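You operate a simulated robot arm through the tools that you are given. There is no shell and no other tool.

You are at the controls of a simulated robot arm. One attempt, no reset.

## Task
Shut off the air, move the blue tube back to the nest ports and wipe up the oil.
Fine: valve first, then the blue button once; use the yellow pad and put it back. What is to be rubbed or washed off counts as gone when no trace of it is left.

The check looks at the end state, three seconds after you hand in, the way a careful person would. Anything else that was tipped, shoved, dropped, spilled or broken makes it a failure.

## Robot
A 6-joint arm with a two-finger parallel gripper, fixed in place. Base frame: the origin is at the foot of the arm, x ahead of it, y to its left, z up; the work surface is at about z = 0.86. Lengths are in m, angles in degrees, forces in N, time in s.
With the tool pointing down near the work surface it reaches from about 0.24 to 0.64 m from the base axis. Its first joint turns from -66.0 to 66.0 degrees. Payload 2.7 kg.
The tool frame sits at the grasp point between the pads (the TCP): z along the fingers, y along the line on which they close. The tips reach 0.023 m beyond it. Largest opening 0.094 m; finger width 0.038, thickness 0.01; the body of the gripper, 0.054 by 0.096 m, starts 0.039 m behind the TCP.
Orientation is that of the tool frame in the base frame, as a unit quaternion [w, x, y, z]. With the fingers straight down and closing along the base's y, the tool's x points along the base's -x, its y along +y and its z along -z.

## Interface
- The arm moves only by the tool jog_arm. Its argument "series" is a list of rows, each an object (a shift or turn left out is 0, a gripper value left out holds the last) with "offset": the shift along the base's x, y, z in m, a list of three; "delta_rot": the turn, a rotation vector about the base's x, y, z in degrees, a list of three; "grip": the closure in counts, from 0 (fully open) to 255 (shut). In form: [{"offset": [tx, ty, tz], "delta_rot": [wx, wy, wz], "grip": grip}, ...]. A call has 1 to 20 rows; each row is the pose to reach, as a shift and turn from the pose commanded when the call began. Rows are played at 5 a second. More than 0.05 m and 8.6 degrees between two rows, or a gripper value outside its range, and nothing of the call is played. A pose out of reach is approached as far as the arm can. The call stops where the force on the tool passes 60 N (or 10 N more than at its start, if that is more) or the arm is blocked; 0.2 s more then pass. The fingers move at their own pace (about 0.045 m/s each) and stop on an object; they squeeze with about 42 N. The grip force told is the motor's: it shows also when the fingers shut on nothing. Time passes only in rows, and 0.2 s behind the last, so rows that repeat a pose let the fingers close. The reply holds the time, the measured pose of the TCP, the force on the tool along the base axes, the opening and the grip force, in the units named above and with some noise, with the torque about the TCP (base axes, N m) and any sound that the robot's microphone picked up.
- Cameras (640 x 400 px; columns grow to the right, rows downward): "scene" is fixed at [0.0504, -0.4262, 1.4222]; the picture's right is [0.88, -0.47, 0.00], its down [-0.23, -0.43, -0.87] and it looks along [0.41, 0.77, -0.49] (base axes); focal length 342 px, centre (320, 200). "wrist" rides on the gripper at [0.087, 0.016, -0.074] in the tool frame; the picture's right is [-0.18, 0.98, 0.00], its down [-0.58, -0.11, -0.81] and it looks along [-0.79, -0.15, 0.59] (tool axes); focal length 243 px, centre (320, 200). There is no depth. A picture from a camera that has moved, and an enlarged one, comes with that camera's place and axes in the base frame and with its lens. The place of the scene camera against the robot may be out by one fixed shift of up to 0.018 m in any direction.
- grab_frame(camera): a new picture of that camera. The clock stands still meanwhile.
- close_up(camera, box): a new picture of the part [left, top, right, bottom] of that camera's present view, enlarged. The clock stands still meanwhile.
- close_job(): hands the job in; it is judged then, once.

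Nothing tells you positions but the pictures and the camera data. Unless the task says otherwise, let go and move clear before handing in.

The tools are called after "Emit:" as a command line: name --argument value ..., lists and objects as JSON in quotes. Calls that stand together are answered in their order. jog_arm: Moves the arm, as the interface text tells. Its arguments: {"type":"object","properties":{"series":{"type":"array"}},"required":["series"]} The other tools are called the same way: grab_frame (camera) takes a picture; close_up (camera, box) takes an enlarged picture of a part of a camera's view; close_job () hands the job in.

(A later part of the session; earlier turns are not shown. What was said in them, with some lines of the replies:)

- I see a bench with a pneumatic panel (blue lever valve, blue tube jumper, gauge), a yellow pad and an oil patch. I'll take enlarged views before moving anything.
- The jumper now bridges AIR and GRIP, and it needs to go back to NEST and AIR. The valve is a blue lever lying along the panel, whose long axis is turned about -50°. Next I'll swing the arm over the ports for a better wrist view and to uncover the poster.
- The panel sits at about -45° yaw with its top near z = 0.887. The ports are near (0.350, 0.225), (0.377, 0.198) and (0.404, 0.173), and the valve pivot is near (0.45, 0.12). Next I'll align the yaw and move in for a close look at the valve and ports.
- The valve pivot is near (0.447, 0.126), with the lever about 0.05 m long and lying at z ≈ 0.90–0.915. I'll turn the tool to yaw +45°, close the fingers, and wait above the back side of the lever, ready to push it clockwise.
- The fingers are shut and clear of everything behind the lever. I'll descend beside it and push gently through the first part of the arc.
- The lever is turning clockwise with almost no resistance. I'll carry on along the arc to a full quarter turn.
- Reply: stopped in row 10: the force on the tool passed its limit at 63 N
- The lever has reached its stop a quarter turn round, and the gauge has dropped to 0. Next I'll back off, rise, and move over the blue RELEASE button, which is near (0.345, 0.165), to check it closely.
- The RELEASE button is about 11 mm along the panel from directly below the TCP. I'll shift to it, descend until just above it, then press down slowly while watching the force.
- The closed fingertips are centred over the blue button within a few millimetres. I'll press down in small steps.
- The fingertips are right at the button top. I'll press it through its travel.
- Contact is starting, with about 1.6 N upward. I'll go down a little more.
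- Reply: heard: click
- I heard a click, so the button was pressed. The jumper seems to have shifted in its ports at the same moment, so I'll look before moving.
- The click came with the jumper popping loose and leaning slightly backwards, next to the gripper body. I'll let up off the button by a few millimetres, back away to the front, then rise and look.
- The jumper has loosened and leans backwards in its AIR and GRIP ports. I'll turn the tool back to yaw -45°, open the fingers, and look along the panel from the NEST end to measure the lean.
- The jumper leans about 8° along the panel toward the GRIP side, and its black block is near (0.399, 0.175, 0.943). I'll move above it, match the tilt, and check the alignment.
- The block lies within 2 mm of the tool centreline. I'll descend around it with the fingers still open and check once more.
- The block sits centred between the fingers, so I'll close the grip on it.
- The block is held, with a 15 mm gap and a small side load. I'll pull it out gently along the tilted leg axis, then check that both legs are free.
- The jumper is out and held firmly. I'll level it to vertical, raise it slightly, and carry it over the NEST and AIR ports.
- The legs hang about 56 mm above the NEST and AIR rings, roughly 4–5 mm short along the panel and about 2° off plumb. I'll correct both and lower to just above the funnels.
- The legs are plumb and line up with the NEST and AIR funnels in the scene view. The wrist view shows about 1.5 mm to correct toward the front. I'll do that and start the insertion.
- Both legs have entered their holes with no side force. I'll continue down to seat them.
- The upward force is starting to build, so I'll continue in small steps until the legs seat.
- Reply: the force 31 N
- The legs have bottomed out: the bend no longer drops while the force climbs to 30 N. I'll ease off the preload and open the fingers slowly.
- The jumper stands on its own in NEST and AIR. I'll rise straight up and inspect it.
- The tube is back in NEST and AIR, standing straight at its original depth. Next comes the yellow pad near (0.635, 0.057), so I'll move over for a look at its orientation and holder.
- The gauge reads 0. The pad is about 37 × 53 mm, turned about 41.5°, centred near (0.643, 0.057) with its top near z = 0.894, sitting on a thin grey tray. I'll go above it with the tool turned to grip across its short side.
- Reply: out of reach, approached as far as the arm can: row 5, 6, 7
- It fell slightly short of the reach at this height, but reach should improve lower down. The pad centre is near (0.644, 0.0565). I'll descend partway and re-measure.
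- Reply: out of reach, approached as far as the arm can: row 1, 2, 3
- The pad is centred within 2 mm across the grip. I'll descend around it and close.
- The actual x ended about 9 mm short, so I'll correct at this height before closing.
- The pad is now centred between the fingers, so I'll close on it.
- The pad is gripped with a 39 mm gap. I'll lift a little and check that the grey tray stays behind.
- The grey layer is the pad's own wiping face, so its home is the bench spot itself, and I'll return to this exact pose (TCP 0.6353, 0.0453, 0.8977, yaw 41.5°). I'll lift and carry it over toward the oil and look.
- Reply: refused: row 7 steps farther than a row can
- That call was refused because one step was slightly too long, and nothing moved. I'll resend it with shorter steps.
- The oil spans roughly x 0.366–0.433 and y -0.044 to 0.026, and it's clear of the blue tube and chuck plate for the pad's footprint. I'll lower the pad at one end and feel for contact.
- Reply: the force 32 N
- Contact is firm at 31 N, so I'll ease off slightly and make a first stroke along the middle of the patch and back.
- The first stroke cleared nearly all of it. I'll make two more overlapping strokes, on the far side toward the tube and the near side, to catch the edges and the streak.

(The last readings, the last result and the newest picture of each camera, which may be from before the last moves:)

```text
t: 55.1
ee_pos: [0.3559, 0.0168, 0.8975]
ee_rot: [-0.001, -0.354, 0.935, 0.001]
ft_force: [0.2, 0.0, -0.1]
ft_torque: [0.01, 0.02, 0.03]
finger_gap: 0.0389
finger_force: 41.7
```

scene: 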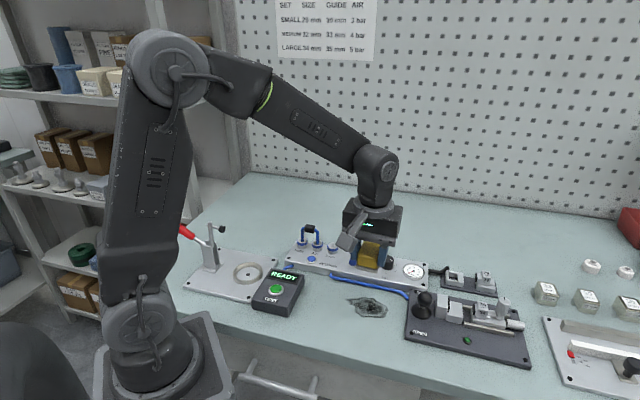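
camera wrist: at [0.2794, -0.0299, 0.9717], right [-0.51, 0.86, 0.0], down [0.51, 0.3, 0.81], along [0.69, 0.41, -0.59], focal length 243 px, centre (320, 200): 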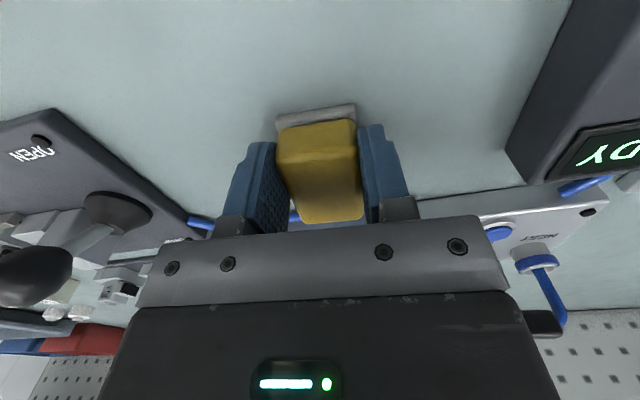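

The contact force has gone to zero, so the pad may have slid up a little in the grip. I'll lift and inspect both the bench and the pad.

Emit:
jog_arm --series '[{"offset": [0, 0, 0.03]}, {"offset": [-0.02, 0.02, 0.07]}, {"offset": [-0.04, 0.04, 0.1]}, {"offset": [-0.06, 0.06, 0.12]}, {"offset": [-0.06, 0.06, 0.12]}]'

Emit:
close_up --camera "scene" --box '[320, 270, 416, 330]'

Emit:
grab_frame --camera "wrist"

Emit:
grab_frame --camera "scene"

Emit:
close_up --camera "wrist" --box '[180, 0, 380, 125]'

```text
t: 56.3
ee_pos: [0.2994, 0.0744, 1.0176]
ee_rot: [-0.001, -0.354, 0.935, 0.001]
ft_force: [0.7, -0.1, -0.4]
ft_torque: [0.04, 0.0, -0.04]
finger_gap: 0.039
finger_force: 41.9
```

```text
6.67 times, centred on (368, 300) of scene
camera zoom: at [0.0503, -0.4262, 1.4222], right [0.88, -0.47, 0.0], down [-0.23, -0.43, -0.87], along [0.41, 0.77, -0.49], focal length 2278 px, centre (0, -467)
```

zoom: 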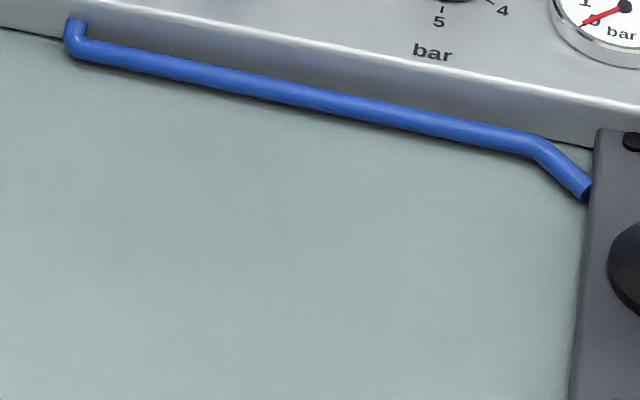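

```text
taken
camera wrist: at [0.2226, 0.0308, 1.0916], right [-0.51, 0.86, 0.0], down [0.51, 0.3, 0.8], along [0.69, 0.41, -0.59], focal length 243 px, centre (320, 200)
```

wrist: 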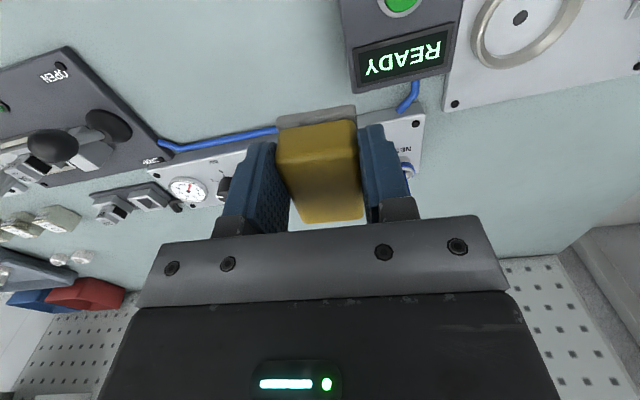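

```text
taken
```

scene: 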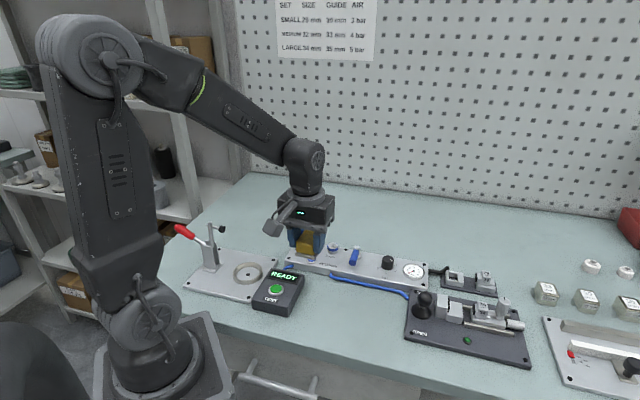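

```text
3.20 times, centred on (280, 62) of wrist
camera zoom: at [0.2226, 0.0308, 1.0916], right [-0.51, 0.86, 0.0], down [0.51, 0.3, 0.8], along [0.69, 0.41, -0.59], focal length 776 px, centre (448, 640)
```

zoom: 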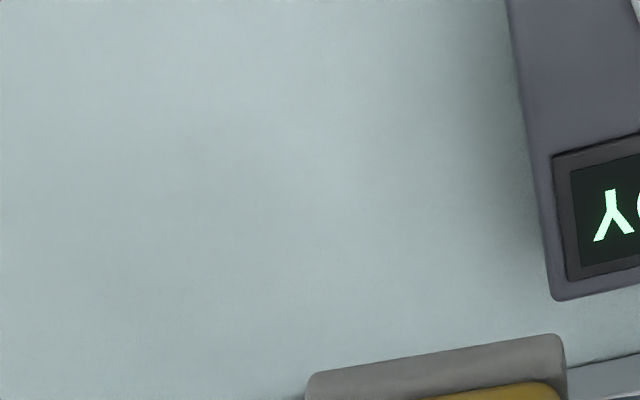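

The patch looks gone. I'll zoom in on the area to be sure no faint residue is left.

Emit:
close_up --camera "scene" --box '[335, 285, 399, 325]'

Emit:
close_up --camera "wrist" --box '[190, 20, 300, 90]'

Emit:
close_up --camera "scene" --box '[300, 270, 420, 345]'

```text
10.00 times, centred on (367, 305) of scene
camera zoom: at [0.0503, -0.4262, 1.4222], right [0.88, -0.47, 0.0], down [-0.23, -0.43, -0.87], along [0.41, 0.77, -0.49], focal length 3418 px, centre (-150, -850)
```

zoom: 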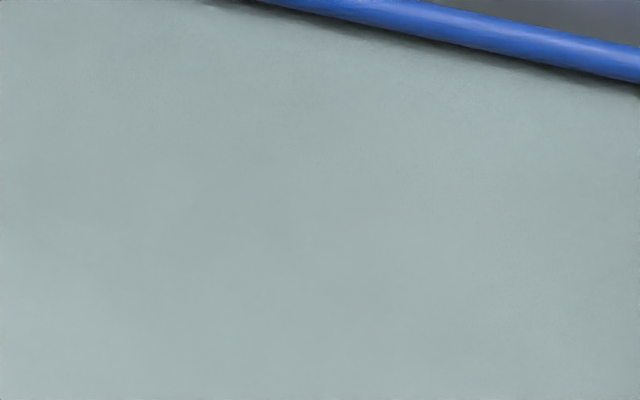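

```text
5.71 times, centred on (245, 55) of wrist
camera zoom: at [0.2226, 0.0308, 1.0916], right [-0.51, 0.86, 0.0], down [0.51, 0.3, 0.8], along [0.69, 0.41, -0.59], focal length 1386 px, centre (749, 1029)
```

zoom: 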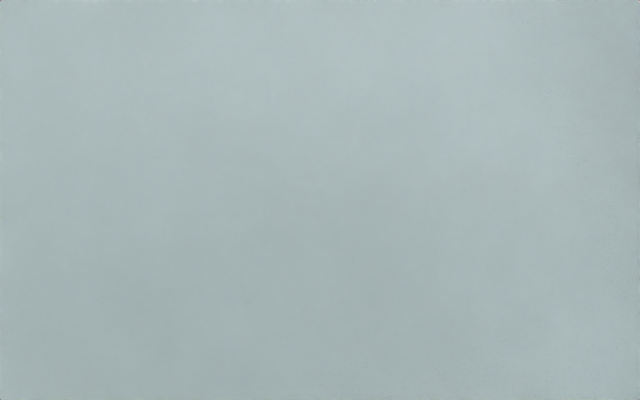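

```text
5.33 times, centred on (360, 308) of scene
camera zoom: at [0.0503, -0.4262, 1.4222], right [0.88, -0.47, 0.0], down [-0.23, -0.43, -0.87], along [0.41, 0.77, -0.49], focal length 1823 px, centre (107, -373)
```

zoom: 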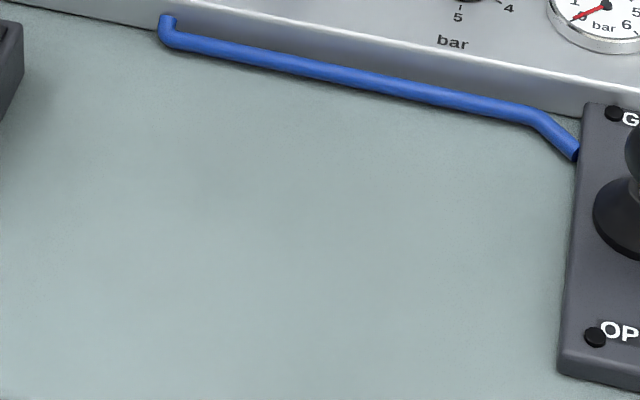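

I see only very faint mottling, which may just be the bench texture. To be safe I'll repeat the wipe with firm contact.

Emit:
jog_arm --series '[{"offset": [0.02, -0.02, -0.03]}, {"offset": [0.04, -0.04, -0.06]}, {"offset": [0.06, -0.06, -0.09]}, {"offset": [0.06, -0.06, -0.115]}, {"offset": [0.06, -0.06, -0.12]}, {"offset": [0.06, -0.06, -0.122]}, {"offset": [0.06, -0.06, -0.122]}]'

```text
t: 57.9
ee_pos: [0.3564, 0.0144, 0.8959]
ee_rot: [0.001, -0.355, 0.935, -0.001]
ft_force: [-5.4, -2.1, 32.5]
ft_torque: [0.03, 0.01, 0.05]
finger_gap: 0.0394
finger_force: 42.0
```

Emit:
jog_arm --series '[{"offset": [0, 0, 0.0006]}, {"offset": [0.0132, -0.015, 0.0006]}, {"offset": [0.0265, -0.03, 0.0006]}, {"offset": [0.0397, -0.0449, 0.0006]}, {"offset": [0.053, -0.0599, 0.0006]}, {"offset": [0.0635, -0.0506, 0.0006]}, {"offset": [0.0502, -0.0356, 0.0006]}, {"offset": [0.037, -0.0207, 0.0006]}, {"offset": [0.0237, -0.0057, 0.0006]}, {"offset": [0.0105, 0.0093, 0.0006]}, {"offset": [0.0039, 0.0168, 0.0006]}, {"offset": [-0.0081, 0.0062, 0.0006]}, {"offset": [-0.0201, -0.0044, 0.0006]}, {"offset": [-0.0069, -0.0194, 0.0006]}, {"offset": [0.0064, -0.0344, 0.0006]}, {"offset": [0.0196, -0.0494, 0.0006]}, {"offset": [0.0328, -0.0643, 0.0006]}, {"offset": [0.0395, -0.0718, 0.0006]}, {"offset": [0.053, -0.0599, 0.0006]}, {"offset": [0.0397, -0.0449, 0.0006]}]'

```text
t: 62.1
ee_pos: [0.397, -0.0287, 0.8957]
ee_rot: [0.0, -0.353, 0.935, 0.0]
ft_force: [2.9, -3.5, 8.8]
ft_torque: [-0.1, -0.17, -0.01]
finger_gap: 0.0393
finger_force: 41.5
```

Contact held throughout the second pass. I'll lift clear toward the pad's home side and inspect the bench again.

Emit:
jog_arm --series '[{"offset": [0, 0, 0.04]}, {"offset": [0, 0, 0.08]}, {"offset": [0.01, 0.005, 0.122]}, {"offset": [0.04, 0.015, 0.122]}, {"offset": [0.08, 0.025, 0.122]}, {"offset": [0.12, 0.037, 0.122]}, {"offset": [0.16, 0.05, 0.122]}, {"offset": [0.16, 0.05, 0.122]}]'

Emit:
close_up --camera "scene" --box '[300, 270, 420, 345]'

Emit:
grab_frame --camera "scene"

Emit:
grab_frame --camera "wrist"

```text
t: 63.9
ee_pos: [0.5541, 0.0255, 1.019]
ee_rot: [-0.001, -0.354, 0.935, 0.0]
ft_force: [-0.4, 0.1, -0.5]
ft_torque: [-0.03, 0.03, 0.02]
finger_gap: 0.0389
finger_force: 42.2
```

```text
5.33 times, centred on (360, 308) of scene
camera zoom: at [0.0504, -0.4262, 1.4222], right [0.88, -0.47, 0.0], down [-0.23, -0.43, -0.87], along [0.41, 0.77, -0.49], focal length 1823 px, centre (107, -373)
```

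zoom: 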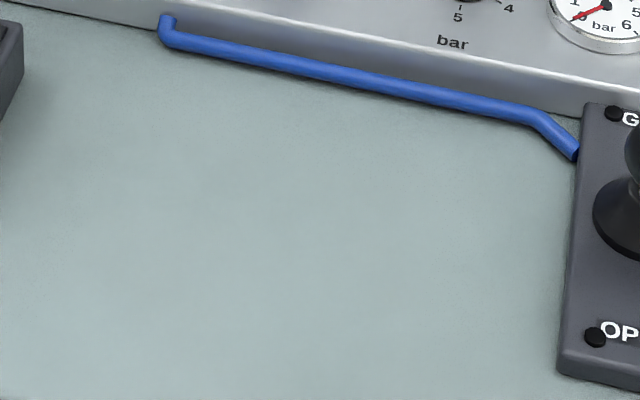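

```text
taken
```

scene: 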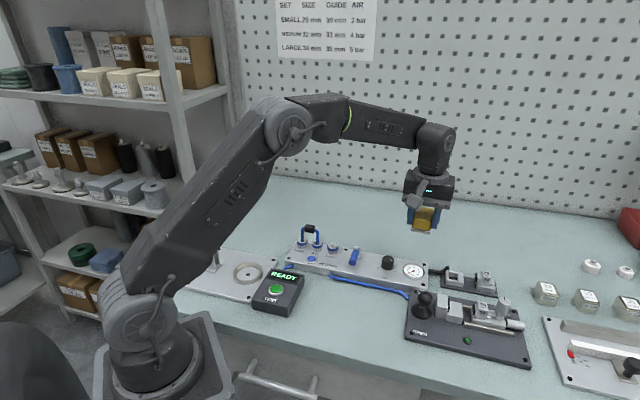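

```text
taken
camera wrist: at [0.4788, -0.017, 1.0947], right [-0.51, 0.86, 0.0], down [0.51, 0.3, 0.8], along [0.69, 0.41, -0.59], focal length 243 px, centre (320, 200)
```

wrist: 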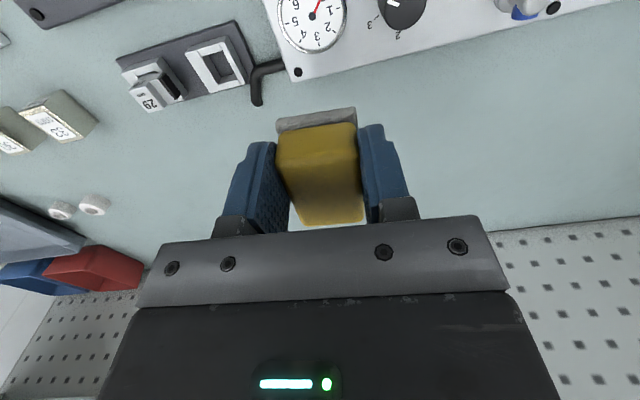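

The bench is clean. Now I'll bring the pad back above its home spot, staying within reach by lowering as I go out.

Emit:
jog_arm --series '[{"offset": [0.025, 0.0075, -0.025]}, {"offset": [0.05, 0.015, -0.05]}, {"offset": [0.07, 0.021, -0.075]}, {"offset": [0.0815, 0.0244, -0.0851]}, {"offset": [0.0815, 0.0244, -0.0851]}, {"offset": [0.0815, 0.0244, -0.0851]}]'

Emit:
grab_frame --camera "wrist"

Emit:
close_up --camera "scene" --box '[390, 205, 486, 265]'

```text
t: 65.3
ee_pos: [0.6375, 0.0464, 0.9315]
ee_rot: [-0.001, -0.354, 0.935, 0.001]
ft_force: [1.2, 0.9, -0.6]
ft_torque: [-0.02, -0.01, -0.02]
finger_gap: 0.0391
finger_force: 42.2
```

```text
taken
camera wrist: at [0.5623, 0.0037, 1.0065], right [-0.51, 0.86, 0.0], down [0.51, 0.3, 0.81], along [0.69, 0.41, -0.59], focal length 243 px, centre (320, 200)
```

wrist: 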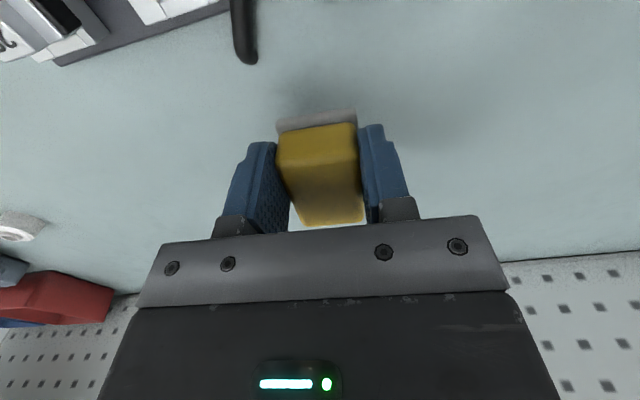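

```text
6.67 times, centred on (438, 235) of scene
camera zoom: at [0.0504, -0.4262, 1.4222], right [0.88, -0.47, 0.0], down [-0.23, -0.43, -0.87], along [0.41, 0.77, -0.49], focal length 2278 px, centre (-467, -33)
```

zoom: 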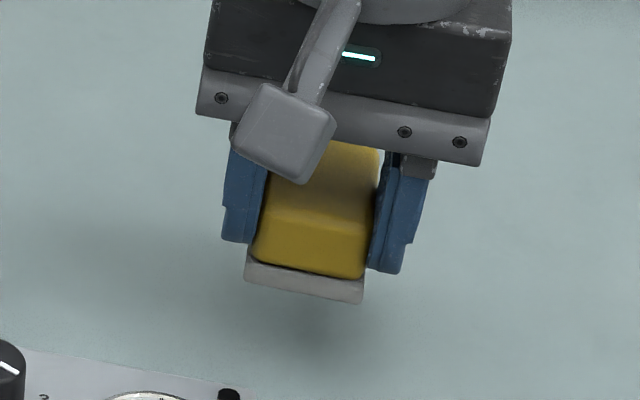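

The pose matches the pick-up pose to within about a millimetre. I'll lower the pad onto the bench gently.

Emit:
jog_arm --series '[{"offset": [0, 0, -0.015]}, {"offset": [0, 0, -0.028]}, {"offset": [0, 0, -0.034]}, {"offset": [0, 0, -0.0358]}, {"offset": [0, 0, -0.0358]}]'

Emit:
grab_frame --camera "wrist"

Emit:
close_up --camera "scene" --box '[390, 210, 486, 270]'

```text
t: 66.5
ee_pos: [0.637, 0.0442, 0.8979]
ee_rot: [-0.001, -0.354, 0.935, 0.0]
ft_force: [-1.3, 0.0, -0.1]
ft_torque: [-0.03, -0.05, -0.01]
finger_gap: 0.0393
finger_force: 41.9
```

```text
taken
camera wrist: at [0.5611, 0.0021, 0.9715], right [-0.51, 0.86, 0.0], down [0.51, 0.3, 0.81], along [0.69, 0.41, -0.59], focal length 243 px, centre (320, 200)
```

wrist: 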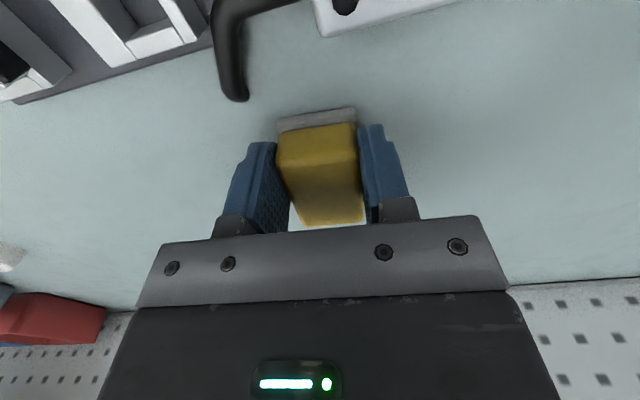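

```text
6.67 times, centred on (438, 240) of scene
camera zoom: at [0.0504, -0.4262, 1.4222], right [0.88, -0.47, 0.0], down [-0.23, -0.43, -0.87], along [0.41, 0.77, -0.49], focal length 2278 px, centre (-467, -67)
```

zoom: 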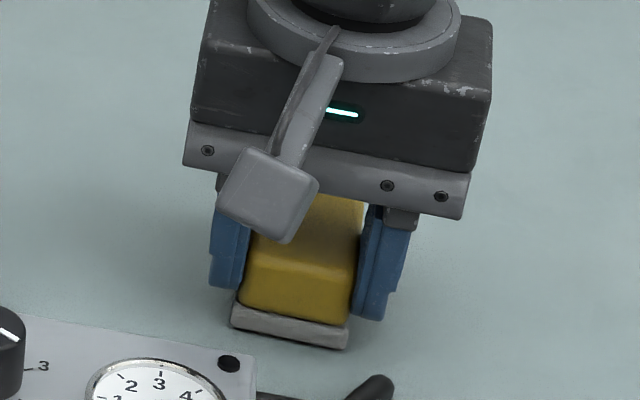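

Emit:
jog_arm --series '[{"offset": [-0.0007, 0.0004, -0.0008]}, {"offset": [-0.0007, 0.0004, -0.0014]}, {"offset": [-0.0007, 0.0004, -0.0014]}]'

```text
t: 67.3
ee_pos: [0.6359, 0.0448, 0.8955]
ee_rot: [-0.001, -0.353, 0.936, 0.002]
ft_force: [0.0, 0.2, -0.1]
ft_torque: [-0.01, 0.0, 0.02]
finger_gap: 0.0389
finger_force: 42.0
```

Emit:
jog_arm --series '[{"offset": [0, 0, -0.0005]}, {"offset": [0, 0, -0.001]}, {"offset": [0, 0, -0.001]}]'

```text
t: 68.1
ee_pos: [0.6359, 0.0452, 0.8956]
ee_rot: [0.0, -0.353, 0.936, 0.0]
ft_force: [-3.4, -1.3, 8.1]
ft_torque: [0.06, 0.05, 0.02]
finger_gap: 0.0392
finger_force: 41.8
```

The pad rests on the bench with about 8 N. I'll ease off slightly and open the fingers.

Emit:
jog_arm --series '[{"offset": [0, 0, 0.0004]}, {"offset": [0, 0, 0.0004], "grip": 150}, {"offset": [0, 0, 0.0004], "grip": 80}, {"offset": [0, 0, 0.0004], "grip": 0}, {"offset": [0, 0, 0.0004], "grip": 0}, {"offset": [0, 0, 0.0004], "grip": 0}, {"offset": [0, 0, 0.03]}, {"offset": [0, 0, 0.055]}, {"offset": [-0.03, 0, 0.09]}, {"offset": [-0.07, 0, 0.125]}, {"offset": [-0.11, 0, 0.15]}, {"offset": [-0.11, 0, 0.15]}]'

Emit:
grab_frame --camera "wrist"

Emit:
close_up --camera "scene" --box '[400, 220, 480, 270]'

Emit:
grab_frame --camera "scene"

```text
refused: row 10 steps farther than a row can; nothing moved
```

```text
taken
camera wrist: at [0.5602, 0.0021, 0.9697], right [-0.51, 0.86, 0.0], down [0.51, 0.3, 0.81], along [0.69, 0.41, -0.59], focal length 243 px, centre (320, 200)
```

wrist: 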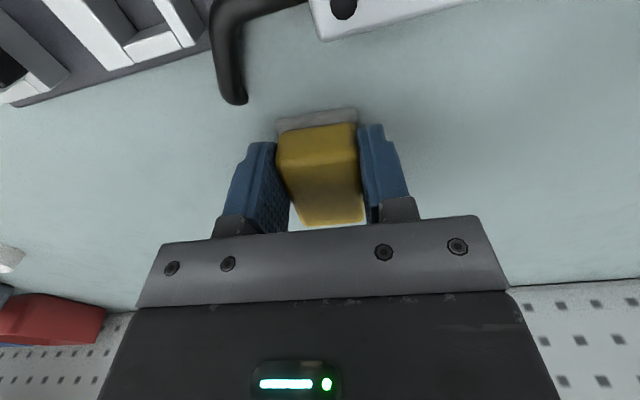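

```text
8.00 times, centred on (440, 245) of scene
camera zoom: at [0.0501, -0.4263, 1.4222], right [0.88, -0.47, 0.0], down [-0.23, -0.43, -0.87], along [0.41, 0.77, -0.49], focal length 2734 px, centre (-640, -160)
```

zoom: 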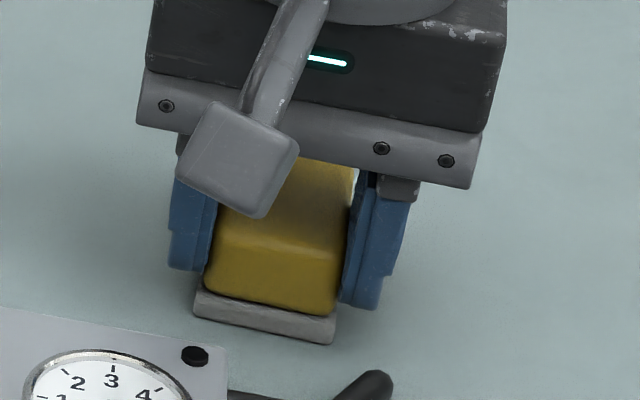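

```text
taken
```

scene: 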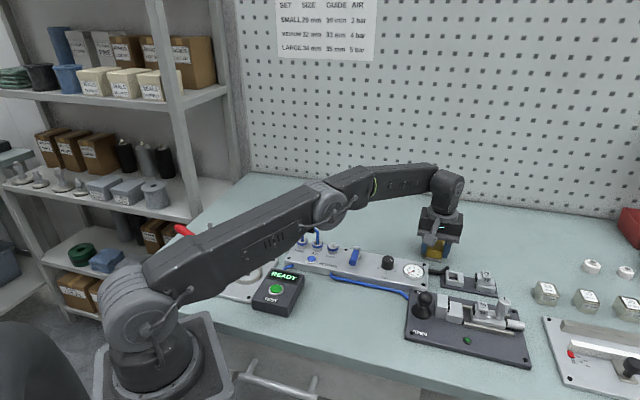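

One step was slightly too long again, and nothing moved. The pad is within about 1–2 mm of its original spot, so I'll resend the release with shorter retreat steps.

Emit:
jog_arm --series '[{"offset": [0, 0, 0.0004]}, {"offset": [0, 0, 0.0004], "grip": 150}, {"offset": [0, 0, 0.0004], "grip": 80}, {"offset": [0, 0, 0.0004], "grip": 0}, {"offset": [0, 0, 0.0004], "grip": 0}, {"offset": [0, 0, 0.0004], "grip": 0}, {"offset": [0, 0, 0.0004], "grip": 0}, {"offset": [0, 0, 0.03]}, {"offset": [-0.005, 0, 0.06]}, {"offset": [-0.03, 0, 0.09]}, {"offset": [-0.06, 0, 0.115]}, {"offset": [-0.09, 0, 0.14]}, {"offset": [-0.12, 0, 0.16]}, {"offset": [-0.12, 0, 0.16]}]'

Emit:
grab_frame --camera "wrist"

Emit:
close_up --camera "scene" --box '[400, 220, 480, 270]'

Emit:
grab_frame --camera "scene"

```text
t: 71.1
ee_pos: [0.5126, 0.0451, 1.0554]
ee_rot: [-0.001, -0.354, 0.935, 0.001]
ft_force: [-0.8, 0.2, -0.2]
ft_torque: [0.02, 0.01, 0.0]
finger_gap: 0.0938
finger_force: 0.0
```

```text
taken
camera wrist: at [0.436, 0.0019, 1.1305], right [-0.51, 0.86, 0.0], down [0.51, 0.3, 0.81], along [0.69, 0.41, -0.59], focal length 243 px, centre (320, 200)
```

wrist: 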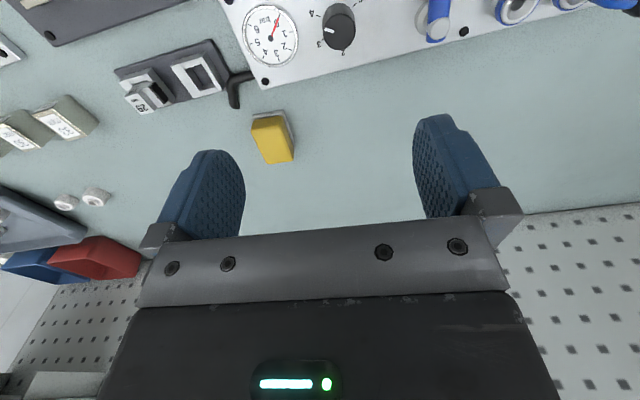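

```text
8.00 times, centred on (440, 245) of scene
camera zoom: at [0.0503, -0.4262, 1.4222], right [0.88, -0.47, 0.0], down [-0.23, -0.43, -0.87], along [0.41, 0.77, -0.49], focal length 2734 px, centre (-640, -160)
```

zoom: 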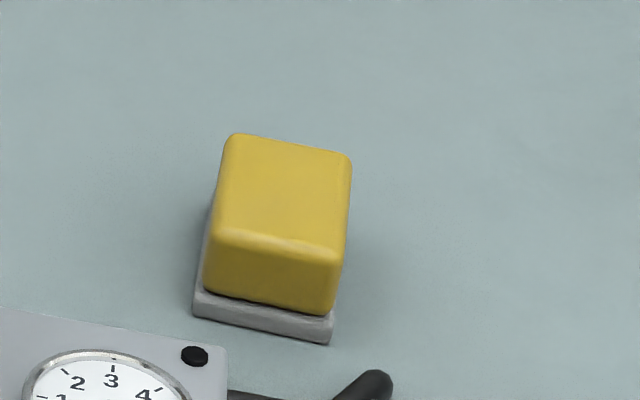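

```text
taken
```

scene: 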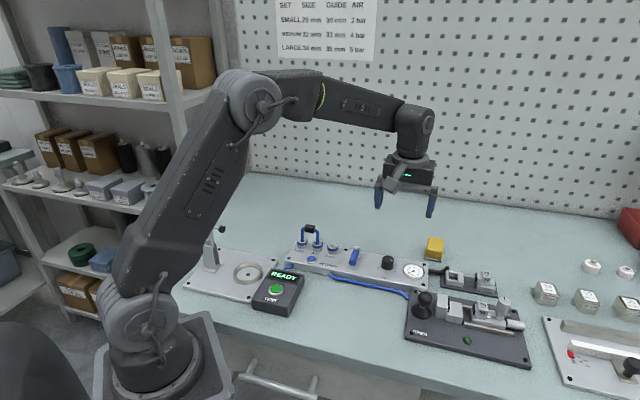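

The pad is back in its original place, upright. I'll do a last check of the panel, the wiped area and the surroundings before handing in.

Emit:
close_up --camera "scene" --box '[270, 215, 450, 327]'

Emit:
close_up --camera "scene" --box '[280, 215, 344, 255]'

Emit:
close_up --camera "scene" --box '[390, 225, 550, 375]'

Emit:
close_up --camera "scene" --box '[335, 285, 399, 325]'

```text
3.56 times, centred on (360, 271) of scene
camera zoom: at [0.0503, -0.4262, 1.4222], right [0.88, -0.47, 0.0], down [-0.23, -0.43, -0.87], along [0.41, 0.77, -0.49], focal length 1215 px, centre (178, -52)
```

zoom: 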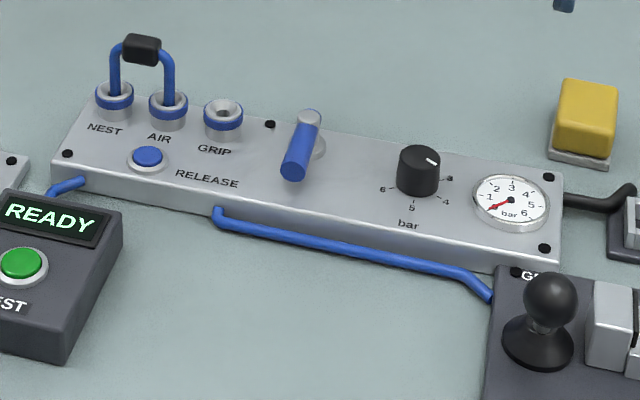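

```text
10.00 times, centred on (312, 235) of scene
camera zoom: at [0.0503, -0.4262, 1.4222], right [0.88, -0.47, 0.0], down [-0.23, -0.43, -0.87], along [0.41, 0.77, -0.49], focal length 3418 px, centre (400, -150)
```

zoom: 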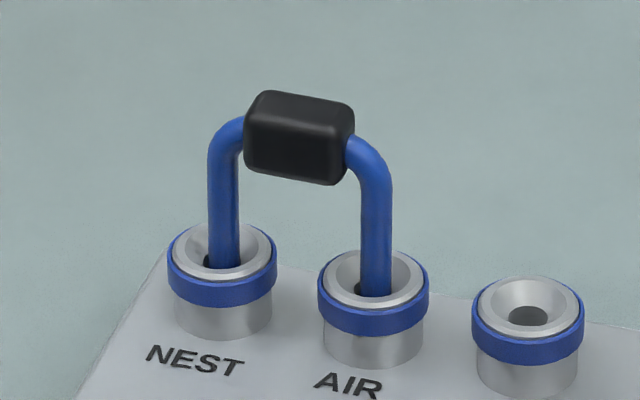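

```text
2.67 times, centred on (470, 300) of scene
camera zoom: at [0.0503, -0.4262, 1.4222], right [0.88, -0.47, 0.0], down [-0.23, -0.43, -0.87], along [0.41, 0.77, -0.49], focal length 911 px, centre (-80, -67)
```

zoom: 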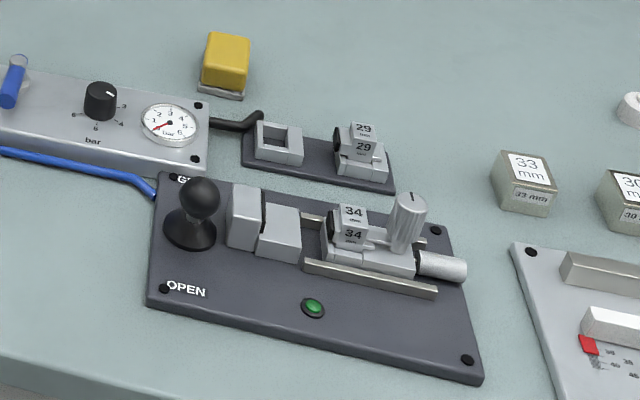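

```text
10.00 times, centred on (367, 305) of scene
camera zoom: at [0.0503, -0.4262, 1.4222], right [0.88, -0.47, 0.0], down [-0.23, -0.43, -0.87], along [0.41, 0.77, -0.49], focal length 3418 px, centre (-150, -850)
```

zoom: 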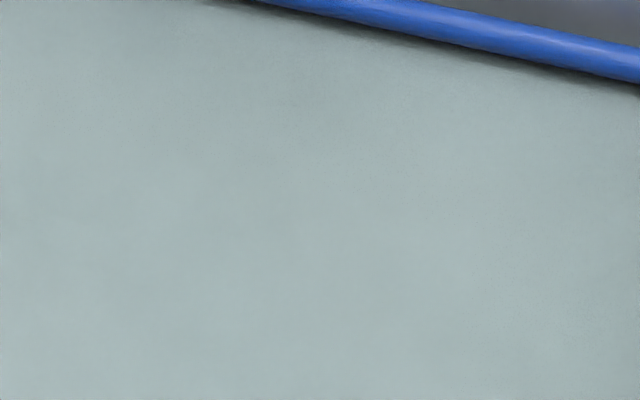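

The valve is shut with the gauge at 0, and the button was pressed once. The tube is seated in NEST and AIR, the bench shows no oil, the pad is home, and nothing else has moved. The arm is clear, so I'm handing in.

Emit:
close_job

```text
The job is handed in.
```

The job is handed in, and every part of it is done as far as the cameras show:

- **Air:** I turned the valve lever a quarter turn to its stop, and the gauge fell to 0. I then pressed the blue RELEASE button once and heard one click.
- **Blue tube:** It is back in the NEST and AIR ports, standing straight and pushed in as deep as it was before. The button press loosened it and it leaned over, but it stayed in its ports until I pulled it out.
- **Oil:** I went over the patch twice with the yellow pad. The close-ups afterwards show no trace of oil.
- **Yellow pad:** It is back upright, within about 2 mm of where it was.

In the final pictures nothing else on the bench looks moved or tipped. The gripper is open and clear of everything.
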